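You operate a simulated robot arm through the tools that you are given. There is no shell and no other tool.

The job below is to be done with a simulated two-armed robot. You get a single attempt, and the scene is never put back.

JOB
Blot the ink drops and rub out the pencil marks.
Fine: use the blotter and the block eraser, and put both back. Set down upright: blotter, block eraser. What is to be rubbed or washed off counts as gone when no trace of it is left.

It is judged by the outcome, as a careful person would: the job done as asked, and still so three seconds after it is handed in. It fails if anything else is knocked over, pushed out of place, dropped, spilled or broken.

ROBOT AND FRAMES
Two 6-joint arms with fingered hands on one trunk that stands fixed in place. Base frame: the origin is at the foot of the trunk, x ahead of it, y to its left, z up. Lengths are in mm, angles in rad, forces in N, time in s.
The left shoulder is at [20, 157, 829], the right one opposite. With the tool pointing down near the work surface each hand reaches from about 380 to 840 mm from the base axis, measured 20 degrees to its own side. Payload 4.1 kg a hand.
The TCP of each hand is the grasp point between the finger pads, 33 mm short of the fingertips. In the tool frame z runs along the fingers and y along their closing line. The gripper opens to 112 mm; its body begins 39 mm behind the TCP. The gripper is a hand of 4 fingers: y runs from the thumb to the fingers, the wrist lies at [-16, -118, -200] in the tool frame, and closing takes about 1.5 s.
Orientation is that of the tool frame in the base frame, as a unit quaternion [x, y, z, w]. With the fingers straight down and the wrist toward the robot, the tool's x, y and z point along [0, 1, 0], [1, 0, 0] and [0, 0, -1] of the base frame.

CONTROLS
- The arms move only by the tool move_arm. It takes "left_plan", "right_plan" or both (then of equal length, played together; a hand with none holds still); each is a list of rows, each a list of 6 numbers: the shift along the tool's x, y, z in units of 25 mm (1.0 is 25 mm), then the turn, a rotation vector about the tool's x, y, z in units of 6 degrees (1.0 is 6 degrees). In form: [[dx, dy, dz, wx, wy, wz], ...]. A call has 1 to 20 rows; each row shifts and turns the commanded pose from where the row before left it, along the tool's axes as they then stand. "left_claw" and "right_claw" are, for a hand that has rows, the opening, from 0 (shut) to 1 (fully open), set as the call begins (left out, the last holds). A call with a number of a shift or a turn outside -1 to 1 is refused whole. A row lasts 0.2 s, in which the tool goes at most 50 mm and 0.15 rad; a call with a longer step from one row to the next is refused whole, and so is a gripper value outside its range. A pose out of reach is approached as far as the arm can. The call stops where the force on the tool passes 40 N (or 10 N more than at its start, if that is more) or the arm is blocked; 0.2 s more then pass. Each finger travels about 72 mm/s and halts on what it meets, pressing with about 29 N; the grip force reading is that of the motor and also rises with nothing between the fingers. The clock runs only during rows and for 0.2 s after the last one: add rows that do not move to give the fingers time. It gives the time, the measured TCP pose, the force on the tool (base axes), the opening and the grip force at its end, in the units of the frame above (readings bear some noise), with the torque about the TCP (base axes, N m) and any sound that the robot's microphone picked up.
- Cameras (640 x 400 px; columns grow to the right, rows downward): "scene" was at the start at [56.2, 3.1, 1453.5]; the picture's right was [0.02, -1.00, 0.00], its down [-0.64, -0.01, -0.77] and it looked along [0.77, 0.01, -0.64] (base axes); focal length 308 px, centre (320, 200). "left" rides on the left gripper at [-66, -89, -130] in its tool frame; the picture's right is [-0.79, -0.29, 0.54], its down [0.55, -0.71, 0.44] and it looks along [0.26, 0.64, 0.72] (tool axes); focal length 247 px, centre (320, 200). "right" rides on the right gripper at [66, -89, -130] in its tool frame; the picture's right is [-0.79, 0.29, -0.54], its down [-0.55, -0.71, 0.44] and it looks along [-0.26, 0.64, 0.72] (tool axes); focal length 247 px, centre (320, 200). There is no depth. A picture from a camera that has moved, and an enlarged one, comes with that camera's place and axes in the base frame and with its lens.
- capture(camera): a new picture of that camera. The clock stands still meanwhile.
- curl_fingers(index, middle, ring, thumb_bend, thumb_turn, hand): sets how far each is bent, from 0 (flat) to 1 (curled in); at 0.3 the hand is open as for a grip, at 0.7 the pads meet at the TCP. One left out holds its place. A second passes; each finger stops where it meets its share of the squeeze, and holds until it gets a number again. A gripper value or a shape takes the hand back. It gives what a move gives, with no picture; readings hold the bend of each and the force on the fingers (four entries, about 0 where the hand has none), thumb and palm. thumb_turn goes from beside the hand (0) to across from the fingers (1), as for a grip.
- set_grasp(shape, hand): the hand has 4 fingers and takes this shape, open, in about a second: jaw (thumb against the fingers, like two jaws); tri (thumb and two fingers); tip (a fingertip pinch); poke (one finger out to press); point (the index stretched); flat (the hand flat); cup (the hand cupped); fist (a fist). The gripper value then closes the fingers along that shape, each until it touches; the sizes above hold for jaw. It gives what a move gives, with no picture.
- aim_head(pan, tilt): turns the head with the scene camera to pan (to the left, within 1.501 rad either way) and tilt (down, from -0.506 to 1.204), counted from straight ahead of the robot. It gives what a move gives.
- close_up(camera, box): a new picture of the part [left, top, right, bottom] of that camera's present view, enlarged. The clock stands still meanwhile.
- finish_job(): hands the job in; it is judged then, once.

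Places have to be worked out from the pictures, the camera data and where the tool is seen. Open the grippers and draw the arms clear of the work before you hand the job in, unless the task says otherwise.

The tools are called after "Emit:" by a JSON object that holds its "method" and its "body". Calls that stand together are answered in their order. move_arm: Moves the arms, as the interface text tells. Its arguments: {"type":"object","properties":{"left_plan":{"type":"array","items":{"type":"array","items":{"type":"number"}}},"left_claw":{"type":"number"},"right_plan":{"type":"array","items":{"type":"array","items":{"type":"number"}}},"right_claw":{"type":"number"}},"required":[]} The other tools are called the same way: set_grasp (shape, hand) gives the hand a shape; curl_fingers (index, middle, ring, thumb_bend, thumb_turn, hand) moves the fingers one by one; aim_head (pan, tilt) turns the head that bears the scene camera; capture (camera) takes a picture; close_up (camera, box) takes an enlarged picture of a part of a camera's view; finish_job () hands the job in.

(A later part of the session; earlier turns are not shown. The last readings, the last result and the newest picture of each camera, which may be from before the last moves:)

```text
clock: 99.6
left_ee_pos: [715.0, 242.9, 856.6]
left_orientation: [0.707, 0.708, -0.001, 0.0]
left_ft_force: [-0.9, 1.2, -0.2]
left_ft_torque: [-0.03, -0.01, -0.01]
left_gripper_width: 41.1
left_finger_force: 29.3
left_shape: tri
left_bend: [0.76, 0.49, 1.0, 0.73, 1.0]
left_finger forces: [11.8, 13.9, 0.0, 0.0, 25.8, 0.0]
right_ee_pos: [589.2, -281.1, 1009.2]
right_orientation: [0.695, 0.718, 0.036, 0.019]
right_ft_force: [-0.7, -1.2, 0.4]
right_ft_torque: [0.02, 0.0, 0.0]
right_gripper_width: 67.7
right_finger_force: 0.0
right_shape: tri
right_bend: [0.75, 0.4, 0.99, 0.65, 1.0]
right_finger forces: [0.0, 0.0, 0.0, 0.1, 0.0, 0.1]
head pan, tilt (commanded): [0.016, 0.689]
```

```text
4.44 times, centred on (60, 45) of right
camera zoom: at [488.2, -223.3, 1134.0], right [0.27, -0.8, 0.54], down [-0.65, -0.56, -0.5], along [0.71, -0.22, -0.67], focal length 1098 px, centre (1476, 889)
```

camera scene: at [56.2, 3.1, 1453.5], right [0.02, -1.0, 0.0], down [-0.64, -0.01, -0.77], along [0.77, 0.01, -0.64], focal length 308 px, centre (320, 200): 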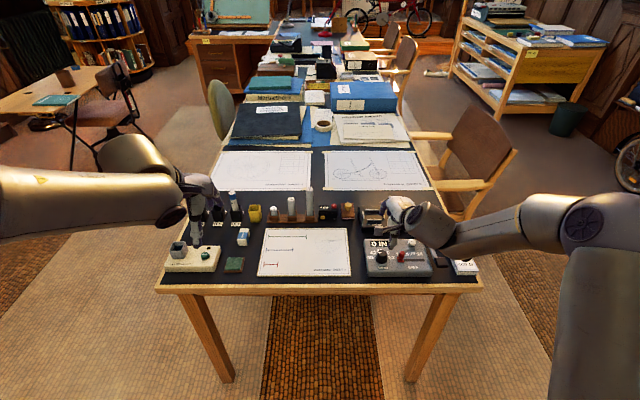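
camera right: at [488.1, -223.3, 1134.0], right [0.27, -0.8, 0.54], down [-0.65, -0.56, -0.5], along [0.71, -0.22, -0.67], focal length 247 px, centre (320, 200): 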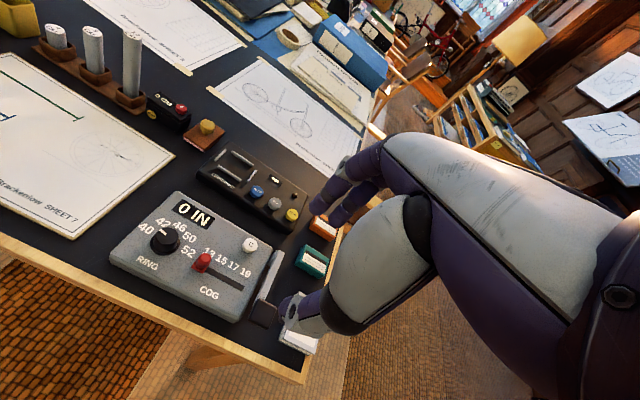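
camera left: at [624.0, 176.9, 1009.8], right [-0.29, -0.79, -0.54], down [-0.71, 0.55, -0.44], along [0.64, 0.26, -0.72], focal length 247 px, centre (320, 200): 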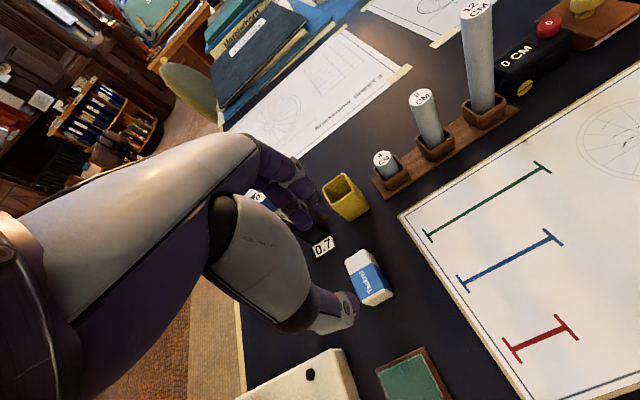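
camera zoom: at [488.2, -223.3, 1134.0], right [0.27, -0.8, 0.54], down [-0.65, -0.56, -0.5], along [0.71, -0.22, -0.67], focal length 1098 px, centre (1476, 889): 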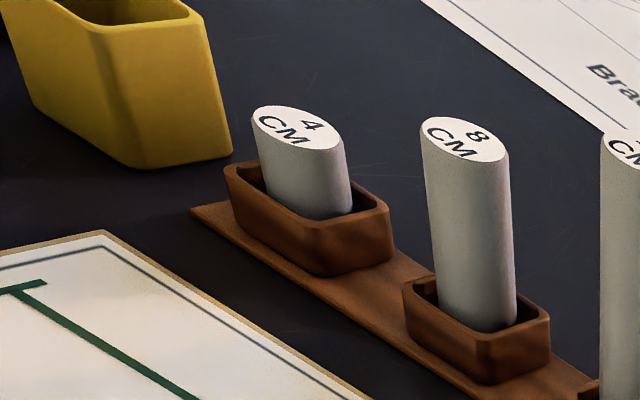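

The eraser hangs as gripped. I carry it across at this height to above the left end of the pencil marks.

Emit:
{"method": "move_arm", "body": {"left_plan": [[-0.85, 0.05, 0, 0, 0, 0], [-0.89, 0.05, 0, 0, 0, 0], [-0.89, 0.05, 0, 0, 0, 0], [-0.89, 0.05, 0, 0, 0, 0], [-0.89, 0.05, 0, 0, 0, 0], [-0.89, 0.05, 0, 0, 0, 0], [-0.89, 0.05, 0, 0, 0, 0], [-0.89, 0.05, 0, 0, 0, 0], [-0.89, 0.05, 0, 0, 0, 0], [-0.89, 0.05, 0, 0, 0, 0], [-0.89, 0.02, 0, 0, 0, 0], [0, 0, 0, 0, 0, 0]]}}

Emit:
{"method": "capture", "body": {"camera": "right"}}

Emit:
{"method": "close_up", "body": {"camera": "right", "box": [20, 40, 180, 180]}}

Emit:
{"method": "close_up", "body": {"camera": "left", "box": [270, 150, 450, 320]}}

```text
clock: 102.2
left_ee_pos: [727.5, 0.2, 854.9]
left_orientation: [0.707, 0.707, 0.0, 0.001]
left_ft_force: [-0.7, 0.9, -0.6]
left_ft_torque: [-0.01, 0.0, -0.03]
left_gripper_width: 41.0
left_finger_force: 28.6
left_shape: tri
left_bend: [0.76, 0.49, 1.0, 0.73, 1.0]
left_finger forces: [12.6, 13.9, 0.0, 0.1, 25.8, 0.0]
right_ee_pos: [589.9, -282.6, 1009.3]
right_orientation: [0.694, 0.719, 0.036, 0.019]
right_ft_force: [-0.9, 0.4, 0.0]
right_ft_torque: [0.02, -0.03, 0.0]
right_gripper_width: 67.7
right_finger_force: 0.0
right_shape: tri
right_bend: [0.75, 0.4, 0.99, 0.65, 1.0]
right_finger forces: [0.0, 0.1, 0.1, 0.1, 0.0, 0.0]
head pan, tilt (commanded): [0.016, 0.689]
```

```text
taken
camera right: at [488.1, -223.3, 1134.0], right [0.27, -0.8, 0.54], down [-0.65, -0.56, -0.5], along [0.71, -0.22, -0.67], focal length 247 px, centre (320, 200)
```

right: 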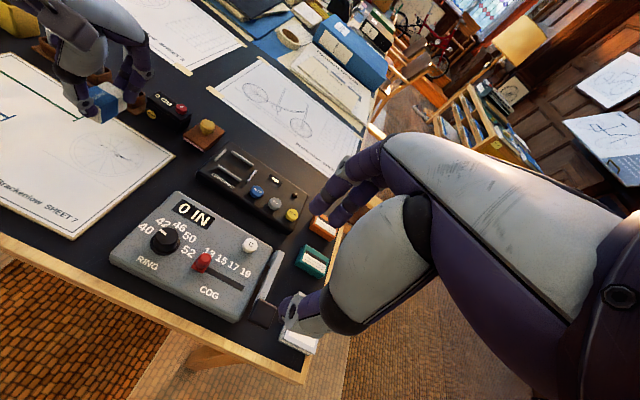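

```text
2.86 times, centred on (100, 110) of right
camera zoom: at [488.1, -223.3, 1134.0], right [0.27, -0.8, 0.54], down [-0.65, -0.56, -0.5], along [0.71, -0.22, -0.67], focal length 706 px, centre (949, 457)
```

zoom: 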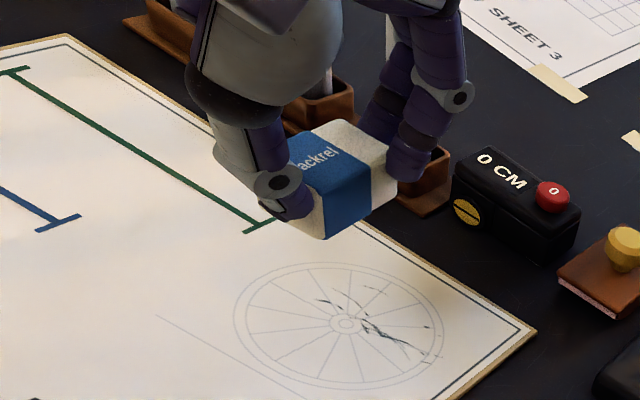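

```text
2.35 times, centred on (360, 235) of left
camera zoom: at [638.4, -65.4, 986.1], right [-0.29, -0.79, -0.54], down [-0.71, 0.55, -0.44], along [0.64, 0.26, -0.72], focal length 581 px, centre (226, 118)
```

zoom: 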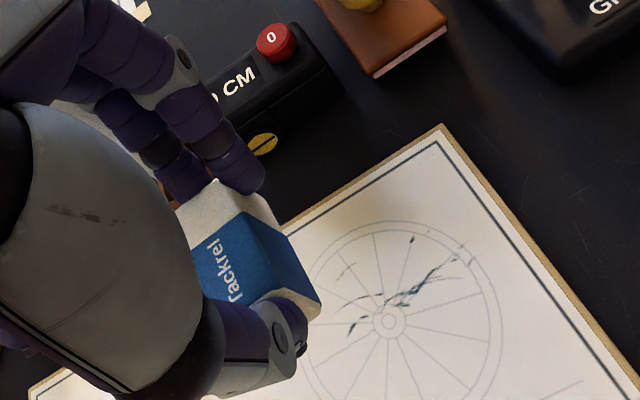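

The eraser is above the sheet at about (728, 5), beside the marks. I lower to just above contact, expected near TCP z 792.

Emit:
{"method": "move_arm", "body": {"left_plan": [[0, 0, 0.8, 0, 0, 0], [0, 0, 0.8, 0, 0, 0], [0, 0, 0.6, 0, 0, 0], [0, 0, 0.08, 0, 0, 0], [0, 0, 0.04, 0, 0, 0], [0, 0, 0.04, 0, 0, 0], [0, 0, 0, 0, 0, 0]]}}

Emit:
{"method": "close_up", "body": {"camera": "right", "box": [20, 60, 180, 180]}}

```text
clock: 103.8
left_ee_pos: [726.1, 2.1, 796.3]
left_orientation: [0.707, 0.707, 0.0, 0.0]
left_ft_force: [0.3, 0.5, -1.1]
left_ft_torque: [0.02, 0.03, -0.02]
left_gripper_width: 41.2
left_finger_force: 28.9
left_shape: tri
left_bend: [0.76, 0.49, 1.0, 0.74, 1.0]
left_finger forces: [12.5, 13.9, 0.1, 0.0, 25.8, 0.0]
right_ee_pos: [590.1, -282.0, 1009.1]
right_orientation: [0.694, 0.718, 0.036, 0.019]
right_ft_force: [0.2, -0.1, -0.6]
right_ft_torque: [0.02, -0.02, -0.02]
right_gripper_width: 67.3
right_finger_force: 0.0
right_shape: tri
right_bend: [0.75, 0.4, 0.99, 0.65, 1.0]
right_finger forces: [0.0, 0.1, 0.0, 0.0, 0.0, 0.1]
head pan, tilt (commanded): [0.016, 0.689]
```

```text
3.33 times, centred on (100, 120) of right
camera zoom: at [488.2, -223.3, 1134.0], right [0.27, -0.8, 0.54], down [-0.65, -0.56, -0.5], along [0.71, -0.22, -0.67], focal length 823 px, centre (1053, 467)
```

zoom: 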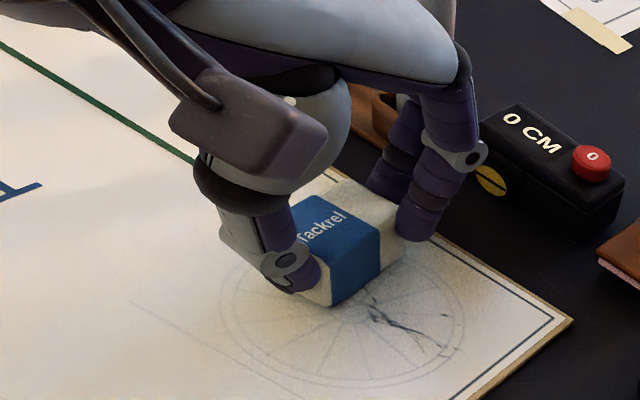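

Good view of the eraser just above the sheet. I creep down in 1 mm steps to find contact.

Emit:
{"method": "move_arm", "body": {"left_plan": [[0, 0, 0.04, 0, 0, 0], [0, 0, 0.04, 0, 0, 0], [0, 0, 0.04, 0, 0, 0], [0, 0, 0, 0, 0, 0]]}}

```text
clock: 104.8
left_ee_pos: [727.9, 0.5, 793.6]
left_orientation: [0.708, 0.706, 0.0, 0.0]
left_ft_force: [-0.4, -1.2, 0.7]
left_ft_torque: [0.02, -0.03, -0.05]
left_gripper_width: 41.4
left_finger_force: 29.2
left_shape: tri
left_bend: [0.76, 0.49, 1.0, 0.73, 1.0]
left_finger forces: [12.7, 13.9, 0.0, 0.0, 26.2, 0.1]
right_ee_pos: [589.5, -283.0, 1008.4]
right_orientation: [0.695, 0.718, 0.036, 0.019]
right_ft_force: [1.1, -0.2, -0.9]
right_ft_torque: [0.03, -0.01, -0.01]
right_gripper_width: 67.7
right_finger_force: 0.1
right_shape: tri
right_bend: [0.75, 0.4, 0.99, 0.65, 1.0]
right_finger forces: [0.0, 0.0, 0.1, 0.0, 0.0, 0.1]
head pan, tilt (commanded): [0.016, 0.689]
```

Emit:
{"method": "move_arm", "body": {"left_plan": [[0, 0, 0.04, 0, 0, 0], [0, 0, 0.04, 0, 0, 0], [0, 0, 0, 0, 0, 0]]}}

```text
clock: 105.6
left_ee_pos: [727.7, 0.1, 792.6]
left_orientation: [0.707, 0.707, 0.001, 0.001]
left_ft_force: [-2.0, -0.2, 14.0]
left_ft_torque: [0.0, -0.19, 0.01]
left_gripper_width: 41.1
left_finger_force: 29.5
left_shape: tri
left_bend: [0.76, 0.49, 1.0, 0.73, 1.0]
left_finger forces: [13.3, 14.7, 0.0, 0.0, 28.9, 0.0]
right_ee_pos: [589.3, -283.3, 1008.8]
right_orientation: [0.694, 0.719, 0.036, 0.02]
right_ft_force: [0.1, -0.5, -0.2]
right_ft_torque: [0.0, -0.04, -0.02]
right_gripper_width: 67.7
right_finger_force: 0.0
right_shape: tri
right_bend: [0.75, 0.4, 0.99, 0.65, 1.0]
right_finger forces: [0.0, 0.1, 0.1, 0.0, 0.1, 0.0]
head pan, tilt (commanded): [0.016, 0.689]
```

Contact at 14 N, but toward the eraser's far edge. I ease off 0.6 mm and raise the far end by 1.2° for flat contact.

Emit:
{"method": "move_arm", "body": {"left_plan": [[0, 0, -0.03, 0, 0, 0], [0, 0, 0, -0.2, 0, 0], [0, 0, 0, 0, 0, 0]]}}

```text
clock: 106.4
left_ee_pos: [726.0, 0.1, 792.1]
left_orientation: [0.708, 0.707, 0.008, 0.009]
left_ft_force: [-3.2, -0.6, 15.6]
left_ft_torque: [0.0, 0.18, 0.03]
left_gripper_width: 41.4
left_finger_force: 29.0
left_shape: tri
left_bend: [0.76, 0.49, 1.0, 0.73, 1.0]
left_finger forces: [12.8, 15.3, 0.0, 0.1, 30.4, 0.1]
right_ee_pos: [590.1, -282.6, 1009.2]
right_orientation: [0.694, 0.719, 0.037, 0.02]
right_ft_force: [0.4, 0.1, 0.3]
right_ft_torque: [-0.01, 0.02, 0.05]
right_gripper_width: 67.7
right_finger_force: 0.1
right_shape: tri
right_bend: [0.75, 0.4, 0.99, 0.65, 1.0]
right_finger forces: [0.0, 0.1, 0.1, 0.0, 0.1, 0.1]
head pan, tilt (commanded): [0.016, 0.689]
```

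Now the load is centred under the eraser. I ease to about 10 N and make a first set of short strokes across the left end of the marks.

Emit:
{"method": "move_arm", "body": {"left_plan": [[0, 0, -0.015, 0, 0, 0], [0.2, 0, 0, 0, 0, 0], [-0.2, 0, 0, 0, 0, 0], [-0.2, 0, 0, 0, 0, 0], [0.2, 0, 0, 0, 0, 0], [0.2, 0, 0, 0, 0, 0], [-0.2, 0, 0, 0, 0, 0], [0, 0, 0, 0, 0, 0]]}}

Emit:
{"method": "close_up", "body": {"camera": "right", "box": [20, 60, 180, 180]}}

```text
clock: 108.2
left_ee_pos: [726.7, 1.1, 791.8]
left_orientation: [0.707, 0.707, 0.007, 0.007]
left_ft_force: [-2.9, 1.3, 14.1]
left_ft_torque: [0.07, 0.09, 0.04]
left_gripper_width: 40.9
left_finger_force: 29.4
left_shape: tri
left_bend: [0.76, 0.48, 1.0, 0.75, 1.0]
left_finger forces: [12.2, 18.1, 0.1, 0.1, 27.9, 0.0]
right_ee_pos: [589.1, -281.5, 1008.8]
right_orientation: [0.694, 0.719, 0.037, 0.02]
right_ft_force: [0.0, 0.9, 0.7]
right_ft_torque: [0.0, -0.03, -0.03]
right_gripper_width: 67.7
right_finger_force: 0.1
right_shape: tri
right_bend: [0.75, 0.4, 0.99, 0.65, 1.0]
right_finger forces: [0.1, 0.1, 0.1, 0.0, 0.1, 0.0]
head pan, tilt (commanded): [0.016, 0.689]
```

```text
3.33 times, centred on (100, 120) of right
camera zoom: at [487.8, -223.1, 1134.2], right [0.27, -0.8, 0.54], down [-0.65, -0.56, -0.5], along [0.71, -0.22, -0.67], focal length 823 px, centre (1053, 467)
```

zoom: 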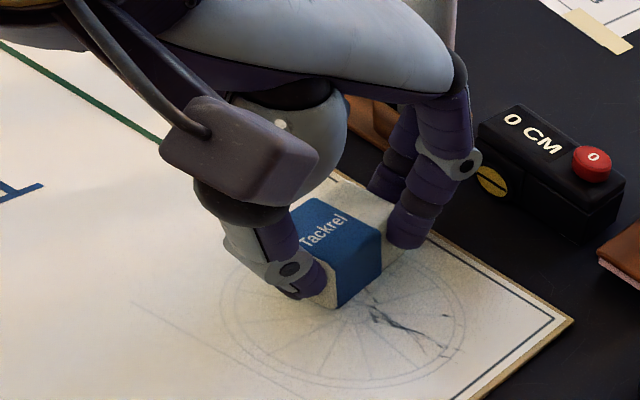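

The grip holds with small load. I continue strokes, working gradually to the right along the marks.

Emit:
{"method": "move_arm", "body": {"left_plan": [[-0.25, 0, 0, 0, 0, 0], [-0.25, 0, 0, 0, 0, 0], [0.25, 0, 0, 0, 0, 0], [-0.25, 0, 0, 0, 0, 0], [-0.25, 0, 0, 0, 0, 0], [0.25, 0, 0, 0, 0, 0], [-0.25, 0, 0, 0, 0, 0], [-0.25, 0, 0, 0, 0, 0], [0.25, 0, 0, 0, 0, 0], [-0.25, 0, 0, 0, 0, 0], [-0.25, 0, 0, 0, 0, 0], [0.25, 0, 0, 0, 0, 0], [0, 0, 0, 0, 0, 0]]}}

Emit:
{"method": "close_up", "body": {"camera": "right", "box": [20, 60, 180, 180]}}

```text
clock: 111.0
left_ee_pos: [727.7, -23.8, 792.7]
left_orientation: [0.708, 0.707, 0.007, 0.007]
left_ft_force: [-0.2, -1.3, 1.5]
left_ft_torque: [-0.01, -0.02, -0.04]
left_gripper_width: 40.0
left_finger_force: 28.8
left_shape: tri
left_bend: [0.77, 0.47, 1.0, 0.75, 1.0]
left_finger forces: [14.6, 18.2, 0.0, 0.1, 23.9, 0.1]
right_ee_pos: [589.0, -283.8, 1009.9]
right_orientation: [0.695, 0.718, 0.036, 0.019]
right_ft_force: [-0.3, 1.2, 0.8]
right_ft_torque: [0.01, -0.01, 0.01]
right_gripper_width: 67.6
right_finger_force: 0.1
right_shape: tri
right_bend: [0.75, 0.4, 0.99, 0.65, 1.0]
right_finger forces: [0.0, 0.0, 0.1, 0.0, 0.0, 0.1]
head pan, tilt (commanded): [0.016, 0.689]
```

```text
3.33 times, centred on (100, 120) of right
camera zoom: at [488.1, -223.4, 1134.0], right [0.27, -0.8, 0.54], down [-0.65, -0.56, -0.5], along [0.71, -0.22, -0.67], focal length 823 px, centre (1053, 467)
```

zoom: 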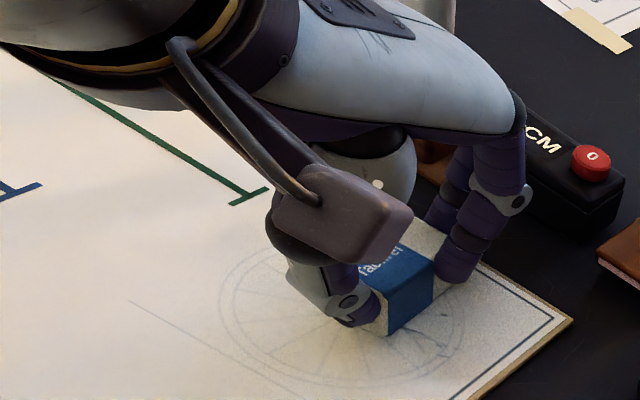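

The load has dropped to about 1.5 N, so the eraser may have worked upward in the grip. I look at it from both sides.

Emit:
{"method": "close_up", "body": {"camera": "left", "box": [230, 150, 410, 320]}}

Emit:
{"method": "close_up", "body": {"camera": "right", "box": [80, 90, 160, 160]}}

```text
2.35 times, centred on (320, 235) of left
camera zoom: at [635.7, -90.1, 922.1], right [-0.28, -0.79, -0.54], down [-0.7, 0.55, -0.45], along [0.66, 0.26, -0.71], focal length 581 px, centre (320, 118)
```

zoom: 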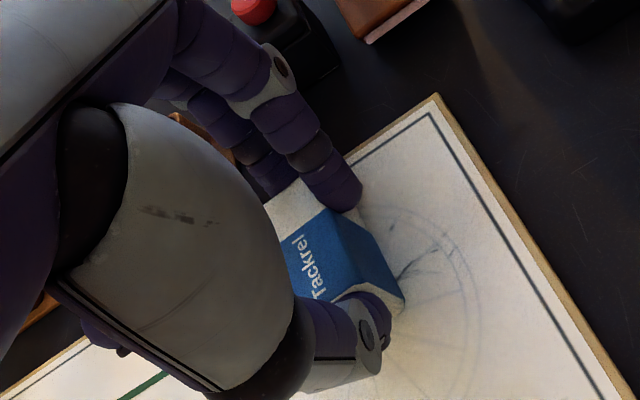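

```text
5.71 times, centred on (120, 125) of right
camera zoom: at [488.1, -223.4, 1134.0], right [0.27, -0.8, 0.54], down [-0.65, -0.56, -0.5], along [0.71, -0.22, -0.67], focal length 1411 px, centre (1463, 629)
```

zoom: 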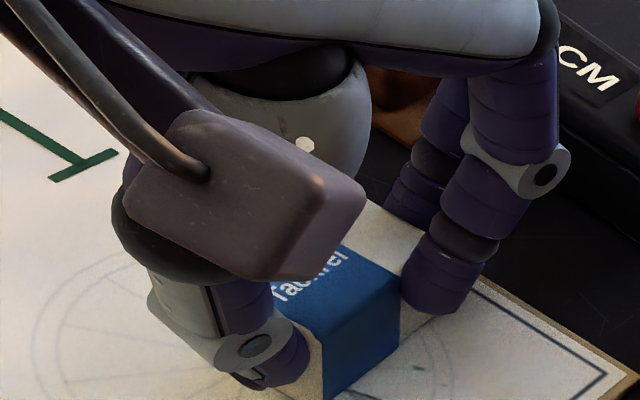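

The eraser is still held squarely. I press 0.8 mm more and switch to strokes along x, the direction of the grip, stepping right along the marks.

Emit:
{"method": "move_arm", "body": {"left_plan": [[0, 0, 0.03, 0, 0, 0], [0, 0.2, 0, 0, 0, 0], [0, -0.2, 0, 0, 0, 0], [0, -0.2, 0, 0, 0, 0], [0, 0.2, 0, 0, 0, 0], [0, 0, 0, 0, 0, 0]]}}

```text
clock: 112.4
left_ee_pos: [726.5, -25.3, 792.1]
left_orientation: [0.708, 0.707, 0.008, 0.007]
left_ft_force: [-7.9, -1.0, 8.0]
left_ft_torque: [0.06, 0.15, 0.04]
left_gripper_width: 40.2
left_finger_force: 28.9
left_shape: tri
left_bend: [0.77, 0.47, 1.0, 0.74, 1.0]
left_finger forces: [12.7, 16.8, 0.1, 0.1, 29.5, 0.0]
right_ee_pos: [589.1, -281.7, 1008.3]
right_orientation: [0.694, 0.719, 0.037, 0.02]
right_ft_force: [0.3, -0.3, 0.3]
right_ft_torque: [0.0, -0.01, -0.02]
right_gripper_width: 67.6
right_finger_force: 0.1
right_shape: tri
right_bend: [0.75, 0.4, 0.99, 0.65, 1.0]
right_finger forces: [0.0, 0.0, 0.0, 0.0, 0.1, 0.0]
head pan, tilt (commanded): [0.016, 0.689]
```

Good: 8 N down with solid friction. I continue x strokes, stepping 5 mm to the right each time.

Emit:
{"method": "move_arm", "body": {"left_plan": [[-0.2, 0, 0, 0, 0, 0], [0, 0.2, 0, 0, 0, 0], [0, -0.2, 0, 0, 0, 0], [0, -0.2, 0, 0, 0, 0], [0, 0.2, 0, 0, 0, 0], [-0.2, 0, 0, 0, 0, 0], [0, 0.2, 0, 0, 0, 0], [0, -0.2, 0, 0, 0, 0], [0, -0.2, 0, 0, 0, 0], [0, 0.2, 0, 0, 0, 0], [-0.2, 0, 0, 0, 0, 0], [0, 0.2, 0, 0, 0, 0], [0, -0.2, 0, 0, 0, 0], [0, -0.2, 0, 0, 0, 0], [0, 0.2, 0, 0, 0, 0], [-0.2, 0, 0, 0, 0, 0], [0, 0.2, 0, 0, 0, 0], [0, -0.2, 0, 0, 0, 0], [0, -0.2, 0, 0, 0, 0], [0, 0.2, 0, 0, 0, 0]]}}

Emit:
{"method": "close_up", "body": {"camera": "right", "box": [40, 60, 200, 180]}}

Emit:
{"method": "close_up", "body": {"camera": "left", "box": [230, 150, 410, 320]}}

```text
clock: 116.6
left_ee_pos: [726.8, -45.2, 792.3]
left_orientation: [0.708, 0.706, 0.008, 0.008]
left_ft_force: [-5.3, -0.2, 5.8]
left_ft_torque: [0.03, 0.1, 0.03]
left_gripper_width: 39.9
left_finger_force: 29.0
left_shape: tri
left_bend: [0.77, 0.47, 1.0, 0.75, 1.0]
left_finger forces: [10.3, 17.2, 0.0, 0.1, 26.1, 0.1]
right_ee_pos: [589.7, -282.4, 1007.8]
right_orientation: [0.695, 0.718, 0.036, 0.019]
right_ft_force: [-0.6, 0.2, 0.5]
right_ft_torque: [-0.02, 0.01, -0.01]
right_gripper_width: 67.2
right_finger_force: 0.0
right_shape: tri
right_bend: [0.75, 0.4, 0.99, 0.65, 1.0]
right_finger forces: [0.1, 0.1, 0.0, 0.1, 0.0, 0.0]
head pan, tilt (commanded): [0.016, 0.689]
```

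```text
3.33 times, centred on (120, 120) of right
camera zoom: at [487.9, -223.3, 1134.1], right [0.27, -0.8, 0.54], down [-0.65, -0.56, -0.5], along [0.71, -0.22, -0.67], focal length 823 px, centre (987, 467)
```

zoom: 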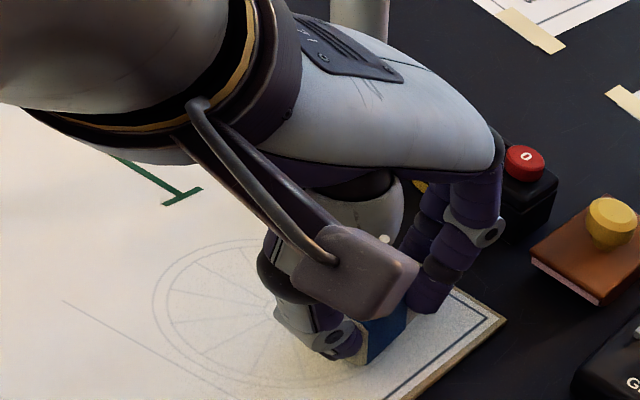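

```text
2.35 times, centred on (320, 235) of left
camera zoom: at [634.4, -110.9, 921.3], right [-0.28, -0.79, -0.54], down [-0.7, 0.55, -0.45], along [0.66, 0.26, -0.71], focal length 581 px, centre (320, 118)
```

zoom: 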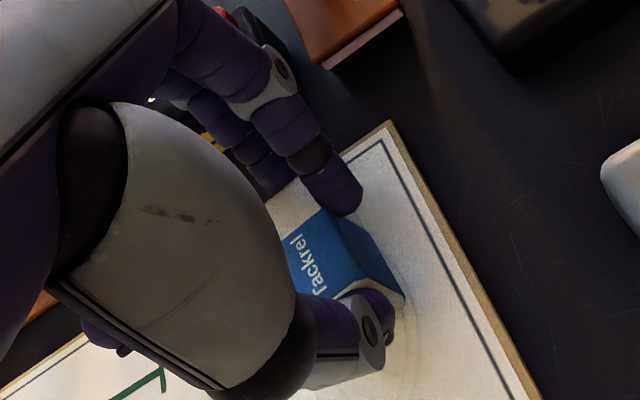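

The left part of the wheel is clean and its printed lines remain. I go two more steps right to cover the last marks at y -57, then start back left.

Emit:
{"method": "move_arm", "body": {"left_plan": [[-0.2, 0, 0.01, 0, 0, 0], [0, 0.2, 0, 0, 0, 0], [0, -0.2, 0, 0, 0, 0], [0, -0.2, 0, 0, 0, 0], [0, 0.2, 0, 0, 0, 0], [-0.2, 0, 0, 0, 0, 0], [0, 0.2, 0, 0, 0, 0], [0, -0.2, 0, 0, 0, 0], [0, -0.2, 0, 0, 0, 0], [0, 0.2, 0, 0, 0, 0], [0.2, 0, 0, 0, 0, 0], [0, 0.2, 0, 0, 0, 0], [0, -0.2, 0, 0, 0, 0], [0, -0.2, 0, 0, 0, 0], [0, 0.2, 0, 0, 0, 0], [0.2, 0, 0, 0, 0, 0], [0, 0.2, 0, 0, 0, 0], [0, -0.2, 0, 0, 0, 0], [0, -0.2, 0, 0, 0, 0], [0, 0.2, 0, 0, 0, 0]]}}

Emit:
{"method": "move_arm", "body": {"left_plan": [[0, 0, -0.3, 0, 0, 0], [0, 0, -0.9, 0, 0, 0], [0, 0, -0.9, 0, 0, 0], [0.8, 0, -0.4, 0, 0, 0], [0.9, 0, 0, 0, 0, 0], [0.9, 0, 0, 0, 0, 0], [0.9, 0, 0, 0, 0, 0], [0.9, 0, 0, 0, 0, 0], [0.9, 0, 0, 0, 0, 0], [0, 0, 0, 0, 0, 0]]}}

Emit:
{"method": "close_up", "body": {"camera": "right", "box": [60, 100, 180, 190]}}

Emit:
{"method": "close_up", "body": {"camera": "scene", "box": [310, 230, 350, 256]}}

Emit:
{"method": "close_up", "body": {"camera": "left", "box": [280, 130, 560, 340]}}

```text
clock: 120.8
left_ee_pos: [726.0, -45.1, 791.8]
left_orientation: [0.708, 0.706, 0.007, 0.007]
left_ft_force: [-2.6, -0.2, 0.7]
left_ft_torque: [0.01, 0.04, 0.04]
left_gripper_width: 39.7
left_finger_force: 29.3
left_shape: tri
left_bend: [0.77, 0.47, 1.0, 0.75, 1.0]
left_finger forces: [9.0, 18.6, 0.1, 0.0, 24.2, 0.1]
right_ee_pos: [589.4, -282.4, 1009.4]
right_orientation: [0.694, 0.719, 0.036, 0.019]
right_ft_force: [0.3, -0.6, 0.7]
right_ft_torque: [-0.04, 0.0, 0.0]
right_gripper_width: 67.5
right_finger_force: 0.1
right_shape: tri
right_bend: [0.75, 0.4, 0.99, 0.65, 1.0]
right_finger forces: [0.1, 0.0, 0.0, 0.0, 0.0, 0.0]
head pan, tilt (commanded): [0.016, 0.689]
```

```text
clock: 123.0
left_ee_pos: [725.1, 89.6, 854.5]
left_orientation: [0.707, 0.707, 0.008, 0.007]
left_ft_force: [-0.6, 0.6, -0.2]
left_ft_torque: [-0.04, -0.04, -0.01]
left_gripper_width: 39.7
left_finger_force: 29.0
left_shape: tri
left_bend: [0.77, 0.47, 1.0, 0.75, 1.0]
left_finger forces: [8.7, 18.6, 0.2, 0.1, 22.8, 0.0]
right_ee_pos: [589.2, -281.6, 1008.6]
right_orientation: [0.694, 0.719, 0.035, 0.019]
right_ft_force: [0.5, -0.6, 0.0]
right_ft_torque: [-0.01, 0.01, 0.02]
right_gripper_width: 67.3
right_finger_force: 0.1
right_shape: tri
right_bend: [0.75, 0.4, 0.99, 0.65, 1.0]
right_finger forces: [0.1, 0.1, 0.0, 0.0, 0.0, 0.1]
head pan, tilt (commanded): [0.016, 0.689]
```

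```text
4.44 times, centred on (120, 145) of right
camera zoom: at [488.2, -223.3, 1134.0], right [0.27, -0.8, 0.54], down [-0.65, -0.56, -0.5], along [0.71, -0.22, -0.67], focal length 1098 px, centre (1209, 444)
```

zoom: 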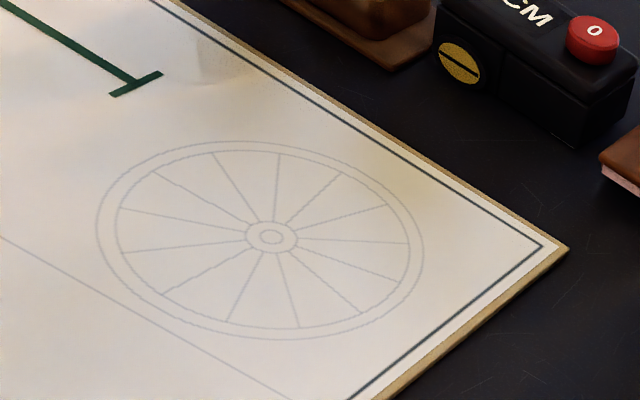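

```text
15.38 times, centred on (330, 243) of scene
camera zoom: at [56.2, 3.1, 1453.5], right [0.02, -1.0, 0.0], down [-0.64, -0.01, -0.77], along [0.77, 0.01, -0.64], focal length 4746 px, centre (166, -462)
```

zoom: 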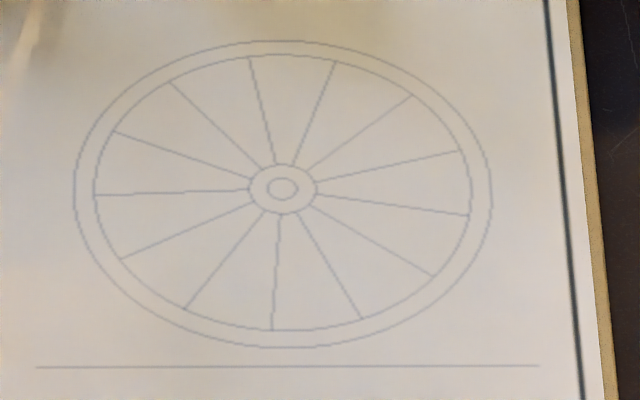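

```text
1.90 times, centred on (420, 235) of left
camera zoom: at [633.7, 23.1, 983.6], right [-0.28, -0.79, -0.54], down [-0.7, 0.55, -0.45], along [0.66, 0.26, -0.71], focal length 470 px, centre (130, 133)
```

zoom: 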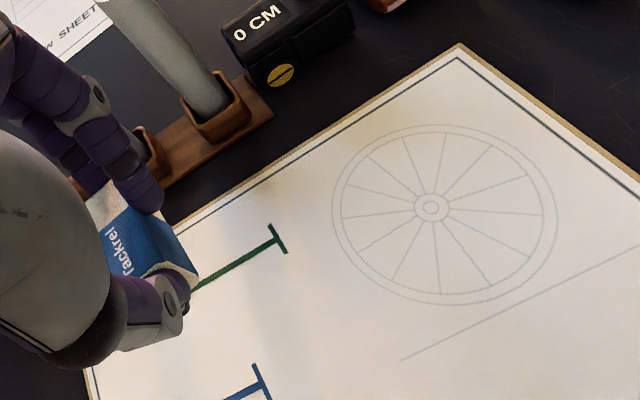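

All the pencil strokes appear gone and the printed wheel is intact. I zoom in further to check for the faintest traces of pencil and ink.

Emit:
{"method": "close_up", "body": {"camera": "left", "box": [415, 185, 535, 275]}}

Emit:
{"method": "close_up", "body": {"camera": "scene", "box": [316, 252, 352, 274]}}

Emit:
{"method": "close_up", "body": {"camera": "right", "box": [0, 130, 120, 230]}}

```text
4.44 times, centred on (475, 230) of left
camera zoom: at [633.7, 23.1, 983.6], right [-0.28, -0.79, -0.54], down [-0.7, 0.55, -0.45], along [0.66, 0.26, -0.71], focal length 1098 px, centre (-369, 67)
```

zoom: 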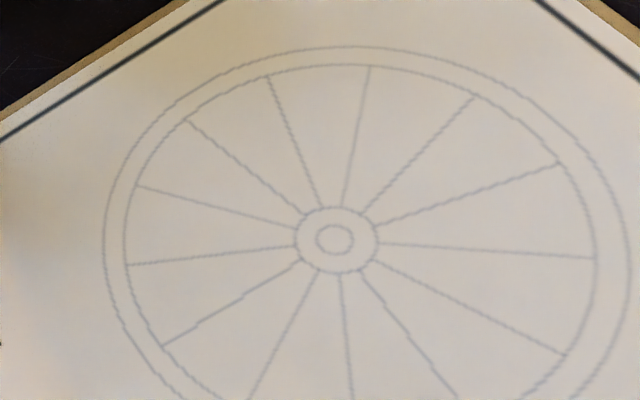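

```text
16.00 times, centred on (334, 263) of scene
camera zoom: at [56.2, 3.1, 1453.5], right [0.02, -1.0, 0.0], down [-0.64, -0.01, -0.77], along [0.77, 0.01, -0.64], focal length 4935 px, centre (96, -808)
```

zoom: 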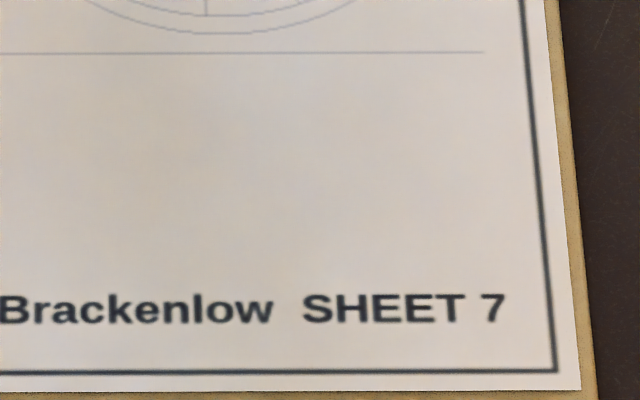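

```text
4.00 times, centred on (60, 180) of right
camera zoom: at [488.2, -223.3, 1134.0], right [0.27, -0.8, 0.54], down [-0.65, -0.56, -0.5], along [0.71, -0.22, -0.67], focal length 988 px, centre (1360, 280)
```

zoom: 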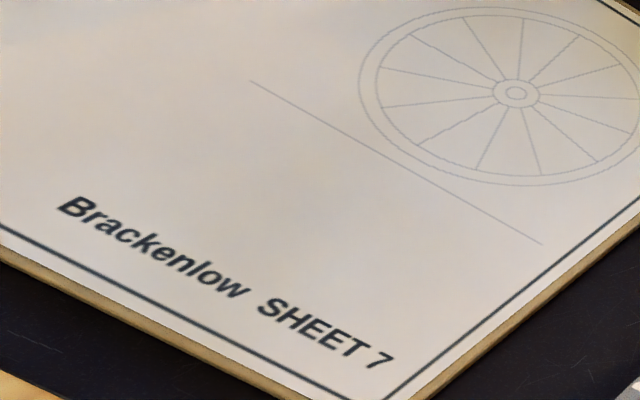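

Both kinds of marks are completely gone with no trace. I carry the eraser back above its place at (714, 248.5) and lower to a few centimetres above the table.

Emit:
{"method": "move_arm", "body": {"left_plan": [[0.88, -0.06, -0.1, 0, 0, 0], [0.88, -0.06, 0, 0, 0, 0], [0.88, -0.06, 0, 0, 0, 0], [0.88, -0.06, 0, 0, 0, 0], [0.88, -0.06, 0, 0, 0, 0], [0.88, -0.06, 0, 0, 0, 0], [0.87, -0.06, 0, 0, 0, 0], [0, 0, 0.6, 0, 0, 0], [0, 0, 0.6, 0, 0, 0], [0, 0, 0.6, 0, 0, 0], [0, 0, 0, 0, 0, 0]]}}

Emit:
{"method": "close_up", "body": {"camera": "left", "box": [230, 150, 410, 320]}}

Emit:
{"method": "close_up", "body": {"camera": "scene", "box": [215, 200, 275, 250]}}

Emit:
{"method": "capture", "body": {"camera": "right"}}

```text
clock: 125.4
left_ee_pos: [716.6, 243.6, 811.5]
left_orientation: [0.707, 0.707, 0.008, 0.008]
left_ft_force: [0.7, -0.3, 0.2]
left_ft_torque: [-0.04, -0.02, -0.01]
left_gripper_width: 39.6
left_finger_force: 29.4
left_shape: tri
left_bend: [0.77, 0.47, 1.0, 0.75, 1.0]
left_finger forces: [8.7, 18.8, 0.0, 0.1, 22.7, 0.0]
right_ee_pos: [590.0, -282.4, 1008.6]
right_orientation: [0.694, 0.719, 0.037, 0.018]
right_ft_force: [0.5, 0.7, 1.6]
right_ft_torque: [0.05, 0.0, 0.01]
right_gripper_width: 68.0
right_finger_force: 0.0
right_shape: tri
right_bend: [0.75, 0.4, 0.99, 0.65, 1.0]
right_finger forces: [0.0, 0.0, 0.0, 0.0, 0.1, 0.0]
head pan, tilt (commanded): [0.016, 0.689]
```

```text
2.35 times, centred on (320, 235) of left
camera zoom: at [625.4, 176.9, 941.2], right [-0.28, -0.79, -0.54], down [-0.7, 0.55, -0.45], along [0.66, 0.26, -0.71], focal length 581 px, centre (320, 118)
```

zoom: 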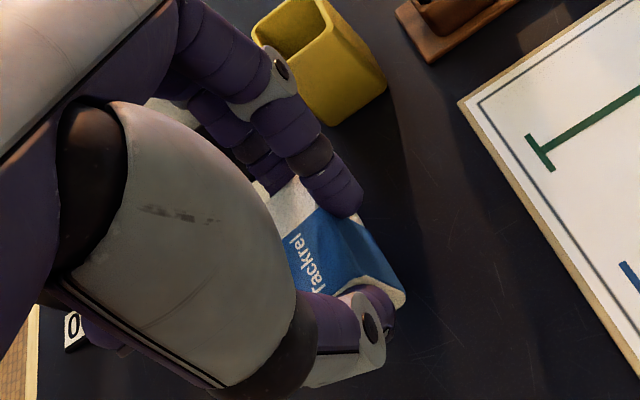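

```text
8.00 times, centred on (245, 225) of scene
camera zoom: at [56.1, 3.1, 1453.5], right [0.02, -1.0, 0.0], down [-0.64, -0.01, -0.77], along [0.77, 0.01, -0.64], focal length 2468 px, centre (920, 0)
```

zoom: 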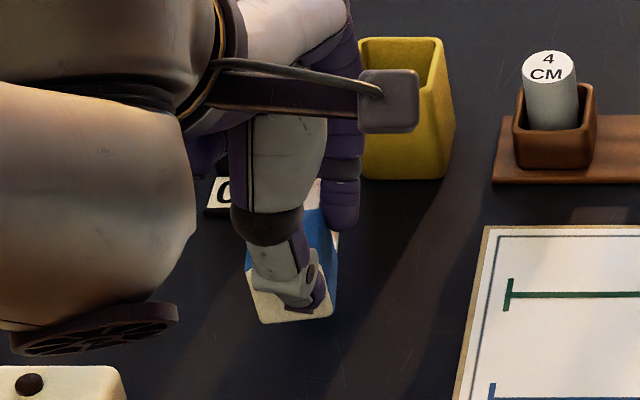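

```text
taken
camera right: at [488.1, -223.3, 1134.0], right [0.27, -0.8, 0.54], down [-0.65, -0.56, -0.5], along [0.71, -0.22, -0.67], focal length 247 px, centre (320, 200)
```

right: 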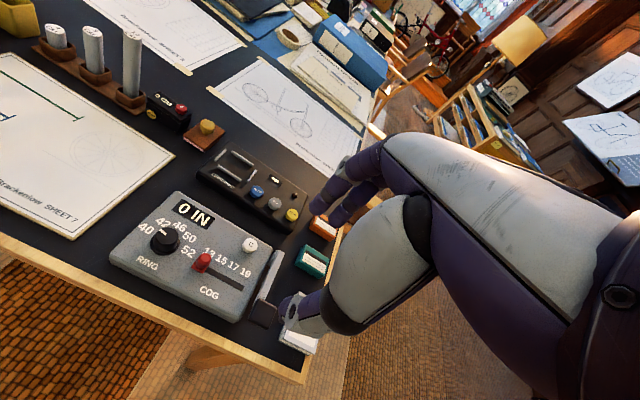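

The eraser has turned about 3° anticlockwise in the grip and sits about 5 mm too far forward. I correct both and lower to just above the table.

Emit:
{"method": "move_arm", "body": {"left_plan": [[-0.03, -0.115, 0, 0, 0, 0.25], [-0.03, -0.115, 0, 0, 0, 0.25], [0, 0, 0.4, 0, 0, 0], [0, 0, 0.32, 0, 0, 0], [0, 0, 0, 0, 0, 0]]}}

Emit:
{"method": "close_up", "body": {"camera": "scene", "box": [215, 200, 275, 250]}}

Emit:
{"method": "close_up", "body": {"camera": "left", "box": [230, 150, 410, 320]}}

```text
clock: 126.6
left_ee_pos: [712.9, 240.9, 791.6]
left_orientation: [0.726, 0.688, 0.007, 0.007]
left_ft_force: [0.7, 1.0, -1.8]
left_ft_torque: [0.0, 0.0, -0.01]
left_gripper_width: 39.3
left_finger_force: 28.7
left_shape: tri
left_bend: [0.77, 0.47, 1.0, 0.75, 1.0]
left_finger forces: [8.7, 18.7, 0.0, 0.0, 22.7, 0.0]
right_ee_pos: [589.4, -282.8, 1007.9]
right_orientation: [0.695, 0.718, 0.036, 0.018]
right_ft_force: [-0.7, 0.1, 0.5]
right_ft_torque: [0.0, 0.01, 0.01]
right_gripper_width: 67.5
right_finger_force: 0.2
right_shape: tri
right_bend: [0.75, 0.4, 0.99, 0.65, 1.0]
right_finger forces: [0.0, 0.0, 0.0, 0.0, 0.0, 0.0]
head pan, tilt (commanded): [0.016, 0.689]
```

```text
8.00 times, centred on (245, 225) of scene
camera zoom: at [56.2, 3.1, 1453.5], right [0.02, -1.0, 0.0], down [-0.64, -0.01, -0.77], along [0.77, 0.01, -0.64], focal length 2468 px, centre (920, 0)
```

zoom: 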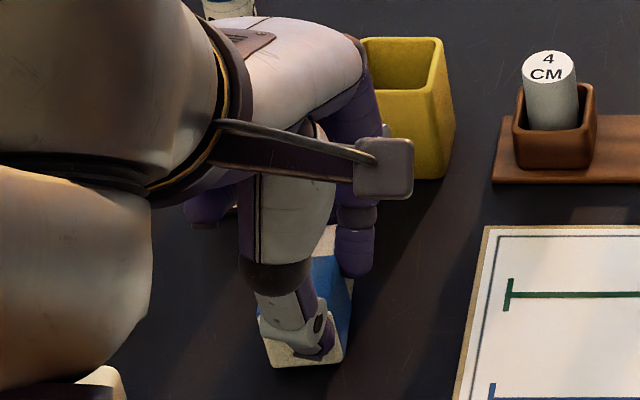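

```text
2.35 times, centred on (320, 235) of left
camera zoom: at [616.4, 178.7, 921.7], right [-0.32, -0.78, -0.54], down [-0.67, 0.59, -0.45], along [0.67, 0.22, -0.71], focal length 581 px, centre (320, 118)
```

zoom: 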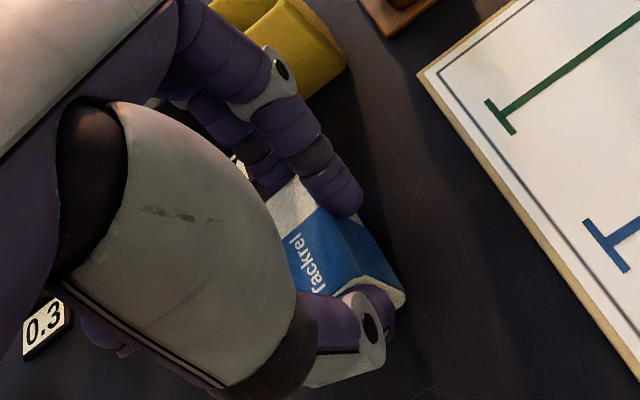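

The near bottom edge is at (696, 249), on target. I zoom in to confirm its yaw before the final touch-down.

Emit:
{"method": "close_up", "body": {"camera": "scene", "box": [235, 228, 265, 250]}}

Emit:
{"method": "close_up", "body": {"camera": "left", "box": [290, 200, 370, 270]}}

```text
16.00 times, centred on (250, 239) of scene
camera zoom: at [56.2, 3.1, 1453.5], right [0.02, -1.0, 0.0], down [-0.64, -0.01, -0.77], along [0.77, 0.01, -0.64], focal length 4935 px, centre (1440, -424)
```

zoom: 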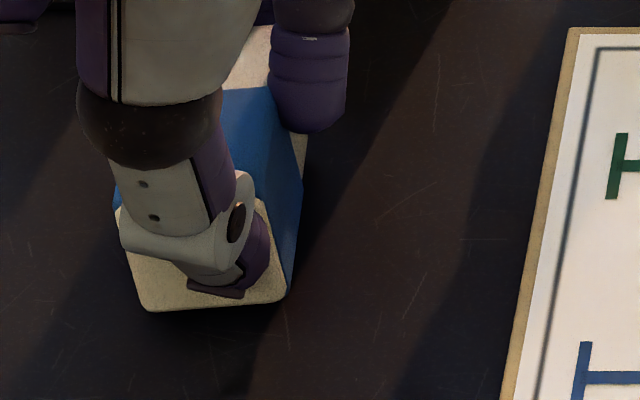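

```text
5.71 times, centred on (330, 235) of left
camera zoom: at [616.4, 178.7, 921.7], right [-0.32, -0.78, -0.54], down [-0.67, 0.59, -0.45], along [0.67, 0.22, -0.71], focal length 1411 px, centre (263, 0)
```

zoom: 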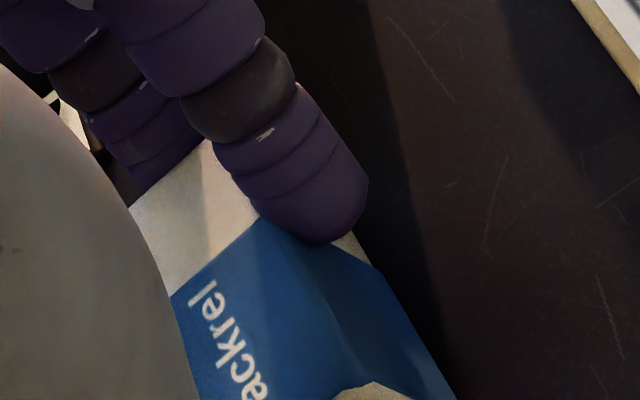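

It still looks turned about 2–3° anticlockwise. I trim another 2.4° and lower in 1 mm steps until the table takes it, checking where the load sits.

Emit:
{"method": "move_arm", "body": {"left_plan": [[0, 0, 0, 0, 0, 0.4], [0, 0, 0.04, 0, 0, 0], [0, 0, 0.04, 0, 0, 0], [0, 0, 0, 0, 0, 0]]}}

```text
clock: 127.6
left_ee_pos: [710.0, 240.0, 791.5]
left_orientation: [0.74, 0.672, 0.008, 0.007]
left_ft_force: [0.5, 0.5, -0.7]
left_ft_torque: [-0.03, 0.02, -0.01]
left_gripper_width: 39.3
left_finger_force: 28.8
left_shape: tri
left_bend: [0.77, 0.47, 1.0, 0.75, 1.0]
left_finger forces: [8.8, 18.8, 0.1, 0.0, 22.7, 0.0]
right_ee_pos: [588.6, -281.9, 1009.8]
right_orientation: [0.694, 0.719, 0.036, 0.018]
right_ft_force: [0.7, -0.6, 0.2]
right_ft_torque: [-0.03, 0.01, 0.0]
right_gripper_width: 67.6
right_finger_force: 0.1
right_shape: tri
right_bend: [0.75, 0.4, 0.99, 0.65, 1.0]
right_finger forces: [0.0, 0.0, 0.1, 0.0, 0.1, 0.1]
head pan, tilt (commanded): [0.016, 0.689]
```

No contact yet. I continue down in 1 mm steps.

Emit:
{"method": "move_arm", "body": {"left_plan": [[0, 0, 0.04, 0, 0, 0], [0, 0, 0.04, 0, 0, 0], [0, 0, 0, 0, 0, 0]]}}

```text
clock: 128.4
left_ee_pos: [710.3, 240.0, 788.4]
left_orientation: [0.74, 0.672, 0.008, 0.007]
left_ft_force: [0.3, -0.3, -0.1]
left_ft_torque: [-0.02, -0.01, 0.0]
left_gripper_width: 39.4
left_finger_force: 28.6
left_shape: tri
left_bend: [0.77, 0.47, 1.0, 0.75, 1.0]
left_finger forces: [8.7, 18.6, 0.0, 0.0, 22.7, 0.0]
right_ee_pos: [589.3, -282.5, 1007.9]
right_orientation: [0.695, 0.718, 0.036, 0.019]
right_ft_force: [-0.2, 0.0, -0.1]
right_ft_torque: [0.03, 0.0, -0.01]
right_gripper_width: 67.3
right_finger_force: 0.0
right_shape: tri
right_bend: [0.75, 0.4, 0.99, 0.65, 1.0]
right_finger forces: [0.0, 0.0, 0.0, 0.1, 0.1, 0.1]
head pan, tilt (commanded): [0.016, 0.689]
```

Emit:
{"method": "move_arm", "body": {"left_plan": [[0, 0, 0.04, 0, 0, 0], [0, 0, 0, 0, 0, 0]]}}

Emit:
{"method": "close_up", "body": {"camera": "scene", "box": [235, 228, 265, 250]}}

```text
clock: 129.0
left_ee_pos: [712.2, 241.0, 789.2]
left_orientation: [0.74, 0.673, 0.007, 0.007]
left_ft_force: [-0.3, -0.2, -0.1]
left_ft_torque: [0.01, -0.02, 0.02]
left_gripper_width: 39.5
left_finger_force: 28.3
left_shape: tri
left_bend: [0.77, 0.47, 1.0, 0.75, 1.0]
left_finger forces: [8.8, 18.6, 0.1, 0.1, 22.9, 0.0]
right_ee_pos: [590.1, -282.9, 1009.6]
right_orientation: [0.695, 0.717, 0.036, 0.019]
right_ft_force: [0.1, 0.4, 0.9]
right_ft_torque: [-0.02, 0.01, 0.0]
right_gripper_width: 67.5
right_finger_force: 0.0
right_shape: tri
right_bend: [0.75, 0.4, 0.99, 0.65, 1.0]
right_finger forces: [0.0, 0.1, 0.1, 0.0, 0.0, 0.1]
head pan, tilt (commanded): [0.016, 0.689]
```

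```text
16.00 times, centred on (250, 239) of scene
camera zoom: at [56.1, 3.1, 1453.5], right [0.02, -1.0, 0.0], down [-0.64, -0.01, -0.77], along [0.77, 0.01, -0.64], focal length 4935 px, centre (1440, -424)
```

zoom: 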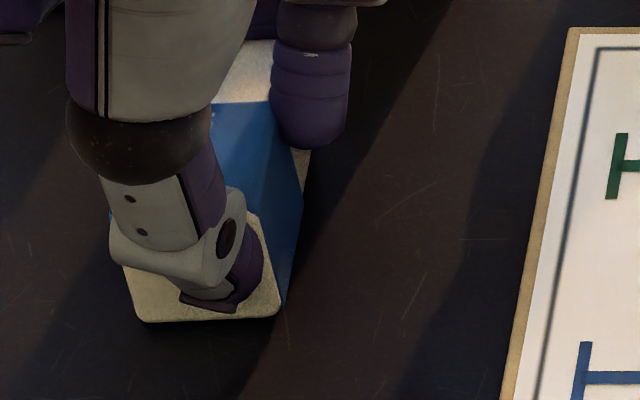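

Yaw is now within about 1° of the original, and it sits about 2.5 mm too near. I shift it forward by that and lower the last millimetre or two.

Emit:
{"method": "move_arm", "body": {"left_plan": [[0, 0.1, 0, 0, 0, 0], [0, 0, 0.04, 0, 0, 0], [0, 0, 0, 0, 0, 0]]}}

```text
clock: 129.8
left_ee_pos: [713.6, 239.1, 788.5]
left_orientation: [0.74, 0.673, 0.008, 0.007]
left_ft_force: [-1.3, -1.2, 2.1]
left_ft_torque: [-0.01, 0.02, 0.03]
left_gripper_width: 39.2
left_finger_force: 29.3
left_shape: tri
left_bend: [0.77, 0.47, 1.0, 0.75, 1.0]
left_finger forces: [9.3, 18.5, 0.1, 0.1, 23.8, 0.0]
right_ee_pos: [589.5, -282.5, 1009.4]
right_orientation: [0.694, 0.718, 0.036, 0.019]
right_ft_force: [0.7, -0.8, -0.3]
right_ft_torque: [-0.01, 0.0, 0.02]
right_gripper_width: 67.5
right_finger_force: 0.1
right_shape: tri
right_bend: [0.75, 0.4, 0.99, 0.65, 1.0]
right_finger forces: [0.0, 0.0, 0.0, 0.1, 0.1, 0.0]
head pan, tilt (commanded): [0.016, 0.689]
```

First contact at 2 N. One more 0.7 mm to seat it.

Emit:
{"method": "move_arm", "body": {"left_plan": [[0, 0, 0.028, 0, 0, 0], [0, 0, 0, 0, 0, 0]]}}

```text
clock: 130.4
left_ee_pos: [713.5, 240.6, 788.4]
left_orientation: [0.74, 0.673, 0.008, 0.007]
left_ft_force: [-1.7, -1.5, 7.4]
left_ft_torque: [0.06, -0.08, 0.01]
left_gripper_width: 39.5
left_finger_force: 29.1
left_shape: tri
left_bend: [0.77, 0.47, 1.0, 0.75, 1.0]
left_finger forces: [9.8, 18.9, 0.0, 0.1, 24.1, 0.0]
right_ee_pos: [589.4, -280.4, 1008.4]
right_orientation: [0.694, 0.719, 0.036, 0.019]
right_ft_force: [-0.9, 0.7, -0.3]
right_ft_torque: [-0.03, 0.0, 0.0]
right_gripper_width: 67.8
right_finger_force: 0.0
right_shape: tri
right_bend: [0.75, 0.4, 0.99, 0.65, 1.0]
right_finger forces: [0.0, 0.1, 0.0, 0.0, 0.0, 0.0]
head pan, tilt (commanded): [0.016, 0.689]
```

Seated with 7 N. I open the left fingers gently to 56 mm and look.

Emit:
{"method": "move_arm", "body": {"left_plan": [[0, 0, 0, 0, 0, 0], [0, 0, 0, 0, 0, 0], [0, 0, 0, 0, 0, 0]], "left_claw": 0.42}}

Emit:
{"method": "move_arm", "body": {"left_plan": [[0, 0, 0, 0, 0, 0], [0, 0, 0, 0, 0, 0], [0, 0, 0, 0, 0, 0]], "left_claw": 0.54}}

Emit:
{"method": "close_up", "body": {"camera": "scene", "box": [235, 228, 265, 250]}}

Emit:
{"method": "close_up", "body": {"camera": "left", "box": [230, 150, 410, 320]}}

```text
clock: 131.2
left_ee_pos: [712.8, 239.9, 785.8]
left_orientation: [0.74, 0.673, 0.007, 0.006]
left_ft_force: [0.4, -0.1, 0.0]
left_ft_torque: [0.01, -0.01, -0.01]
left_gripper_width: 47.2
left_finger_force: 0.1
left_shape: tri
left_bend: [0.76, 0.47, 0.99, 0.72, 1.0]
left_finger forces: [0.0, 0.3, 0.0, 0.1, 0.4, 0.0]
right_ee_pos: [589.8, -282.9, 1008.3]
right_orientation: [0.694, 0.719, 0.036, 0.02]
right_ft_force: [-0.4, 0.4, -0.1]
right_ft_torque: [0.02, -0.03, 0.0]
right_gripper_width: 67.7
right_finger_force: 0.0
right_shape: tri
right_bend: [0.75, 0.4, 0.99, 0.65, 1.0]
right_finger forces: [0.1, 0.0, 0.0, 0.0, 0.1, 0.0]
head pan, tilt (commanded): [0.016, 0.689]
```

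```text
clock: 132.0
left_ee_pos: [714.0, 240.9, 786.7]
left_orientation: [0.74, 0.672, 0.008, 0.007]
left_ft_force: [-1.1, -0.5, 0.2]
left_ft_torque: [0.03, 0.0, -0.01]
left_gripper_width: 60.3
left_finger_force: 0.0
left_shape: tri
left_bend: [0.76, 0.43, 0.99, 0.68, 1.0]
left_finger forces: [0.0, 0.0, 0.0, 0.0, 0.0, 0.0]
right_ee_pos: [589.6, -281.8, 1008.6]
right_orientation: [0.694, 0.719, 0.035, 0.019]
right_ft_force: [-0.1, -0.2, 0.6]
right_ft_torque: [0.01, 0.04, -0.03]
right_gripper_width: 67.7
right_finger_force: 0.2
right_shape: tri
right_bend: [0.75, 0.4, 0.99, 0.65, 1.0]
right_finger forces: [0.0, 0.0, 0.1, 0.1, 0.0, 0.0]
head pan, tilt (commanded): [0.016, 0.689]
```

```text
16.00 times, centred on (250, 239) of scene
camera zoom: at [56.2, 3.1, 1453.5], right [0.02, -1.0, 0.0], down [-0.64, -0.01, -0.77], along [0.77, 0.01, -0.64], focal length 4935 px, centre (1440, -424)
```

zoom: 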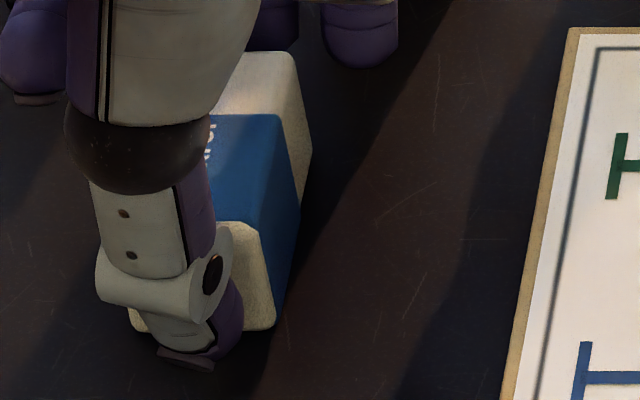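

```text
2.35 times, centred on (320, 235) of left
camera zoom: at [616.0, 182.9, 915.9], right [-0.35, -0.76, -0.55], down [-0.65, 0.62, -0.45], along [0.68, 0.2, -0.71], focal length 581 px, centre (320, 118)
```

zoom: 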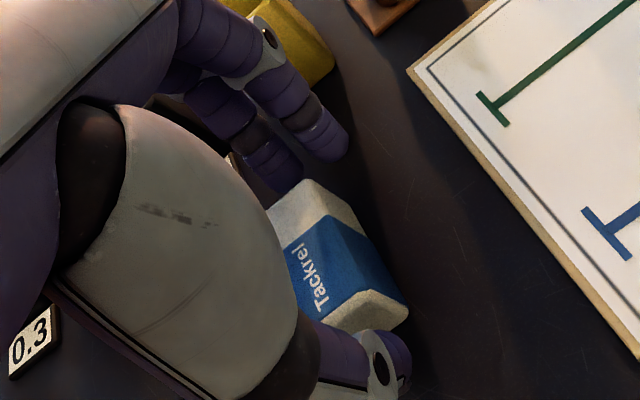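

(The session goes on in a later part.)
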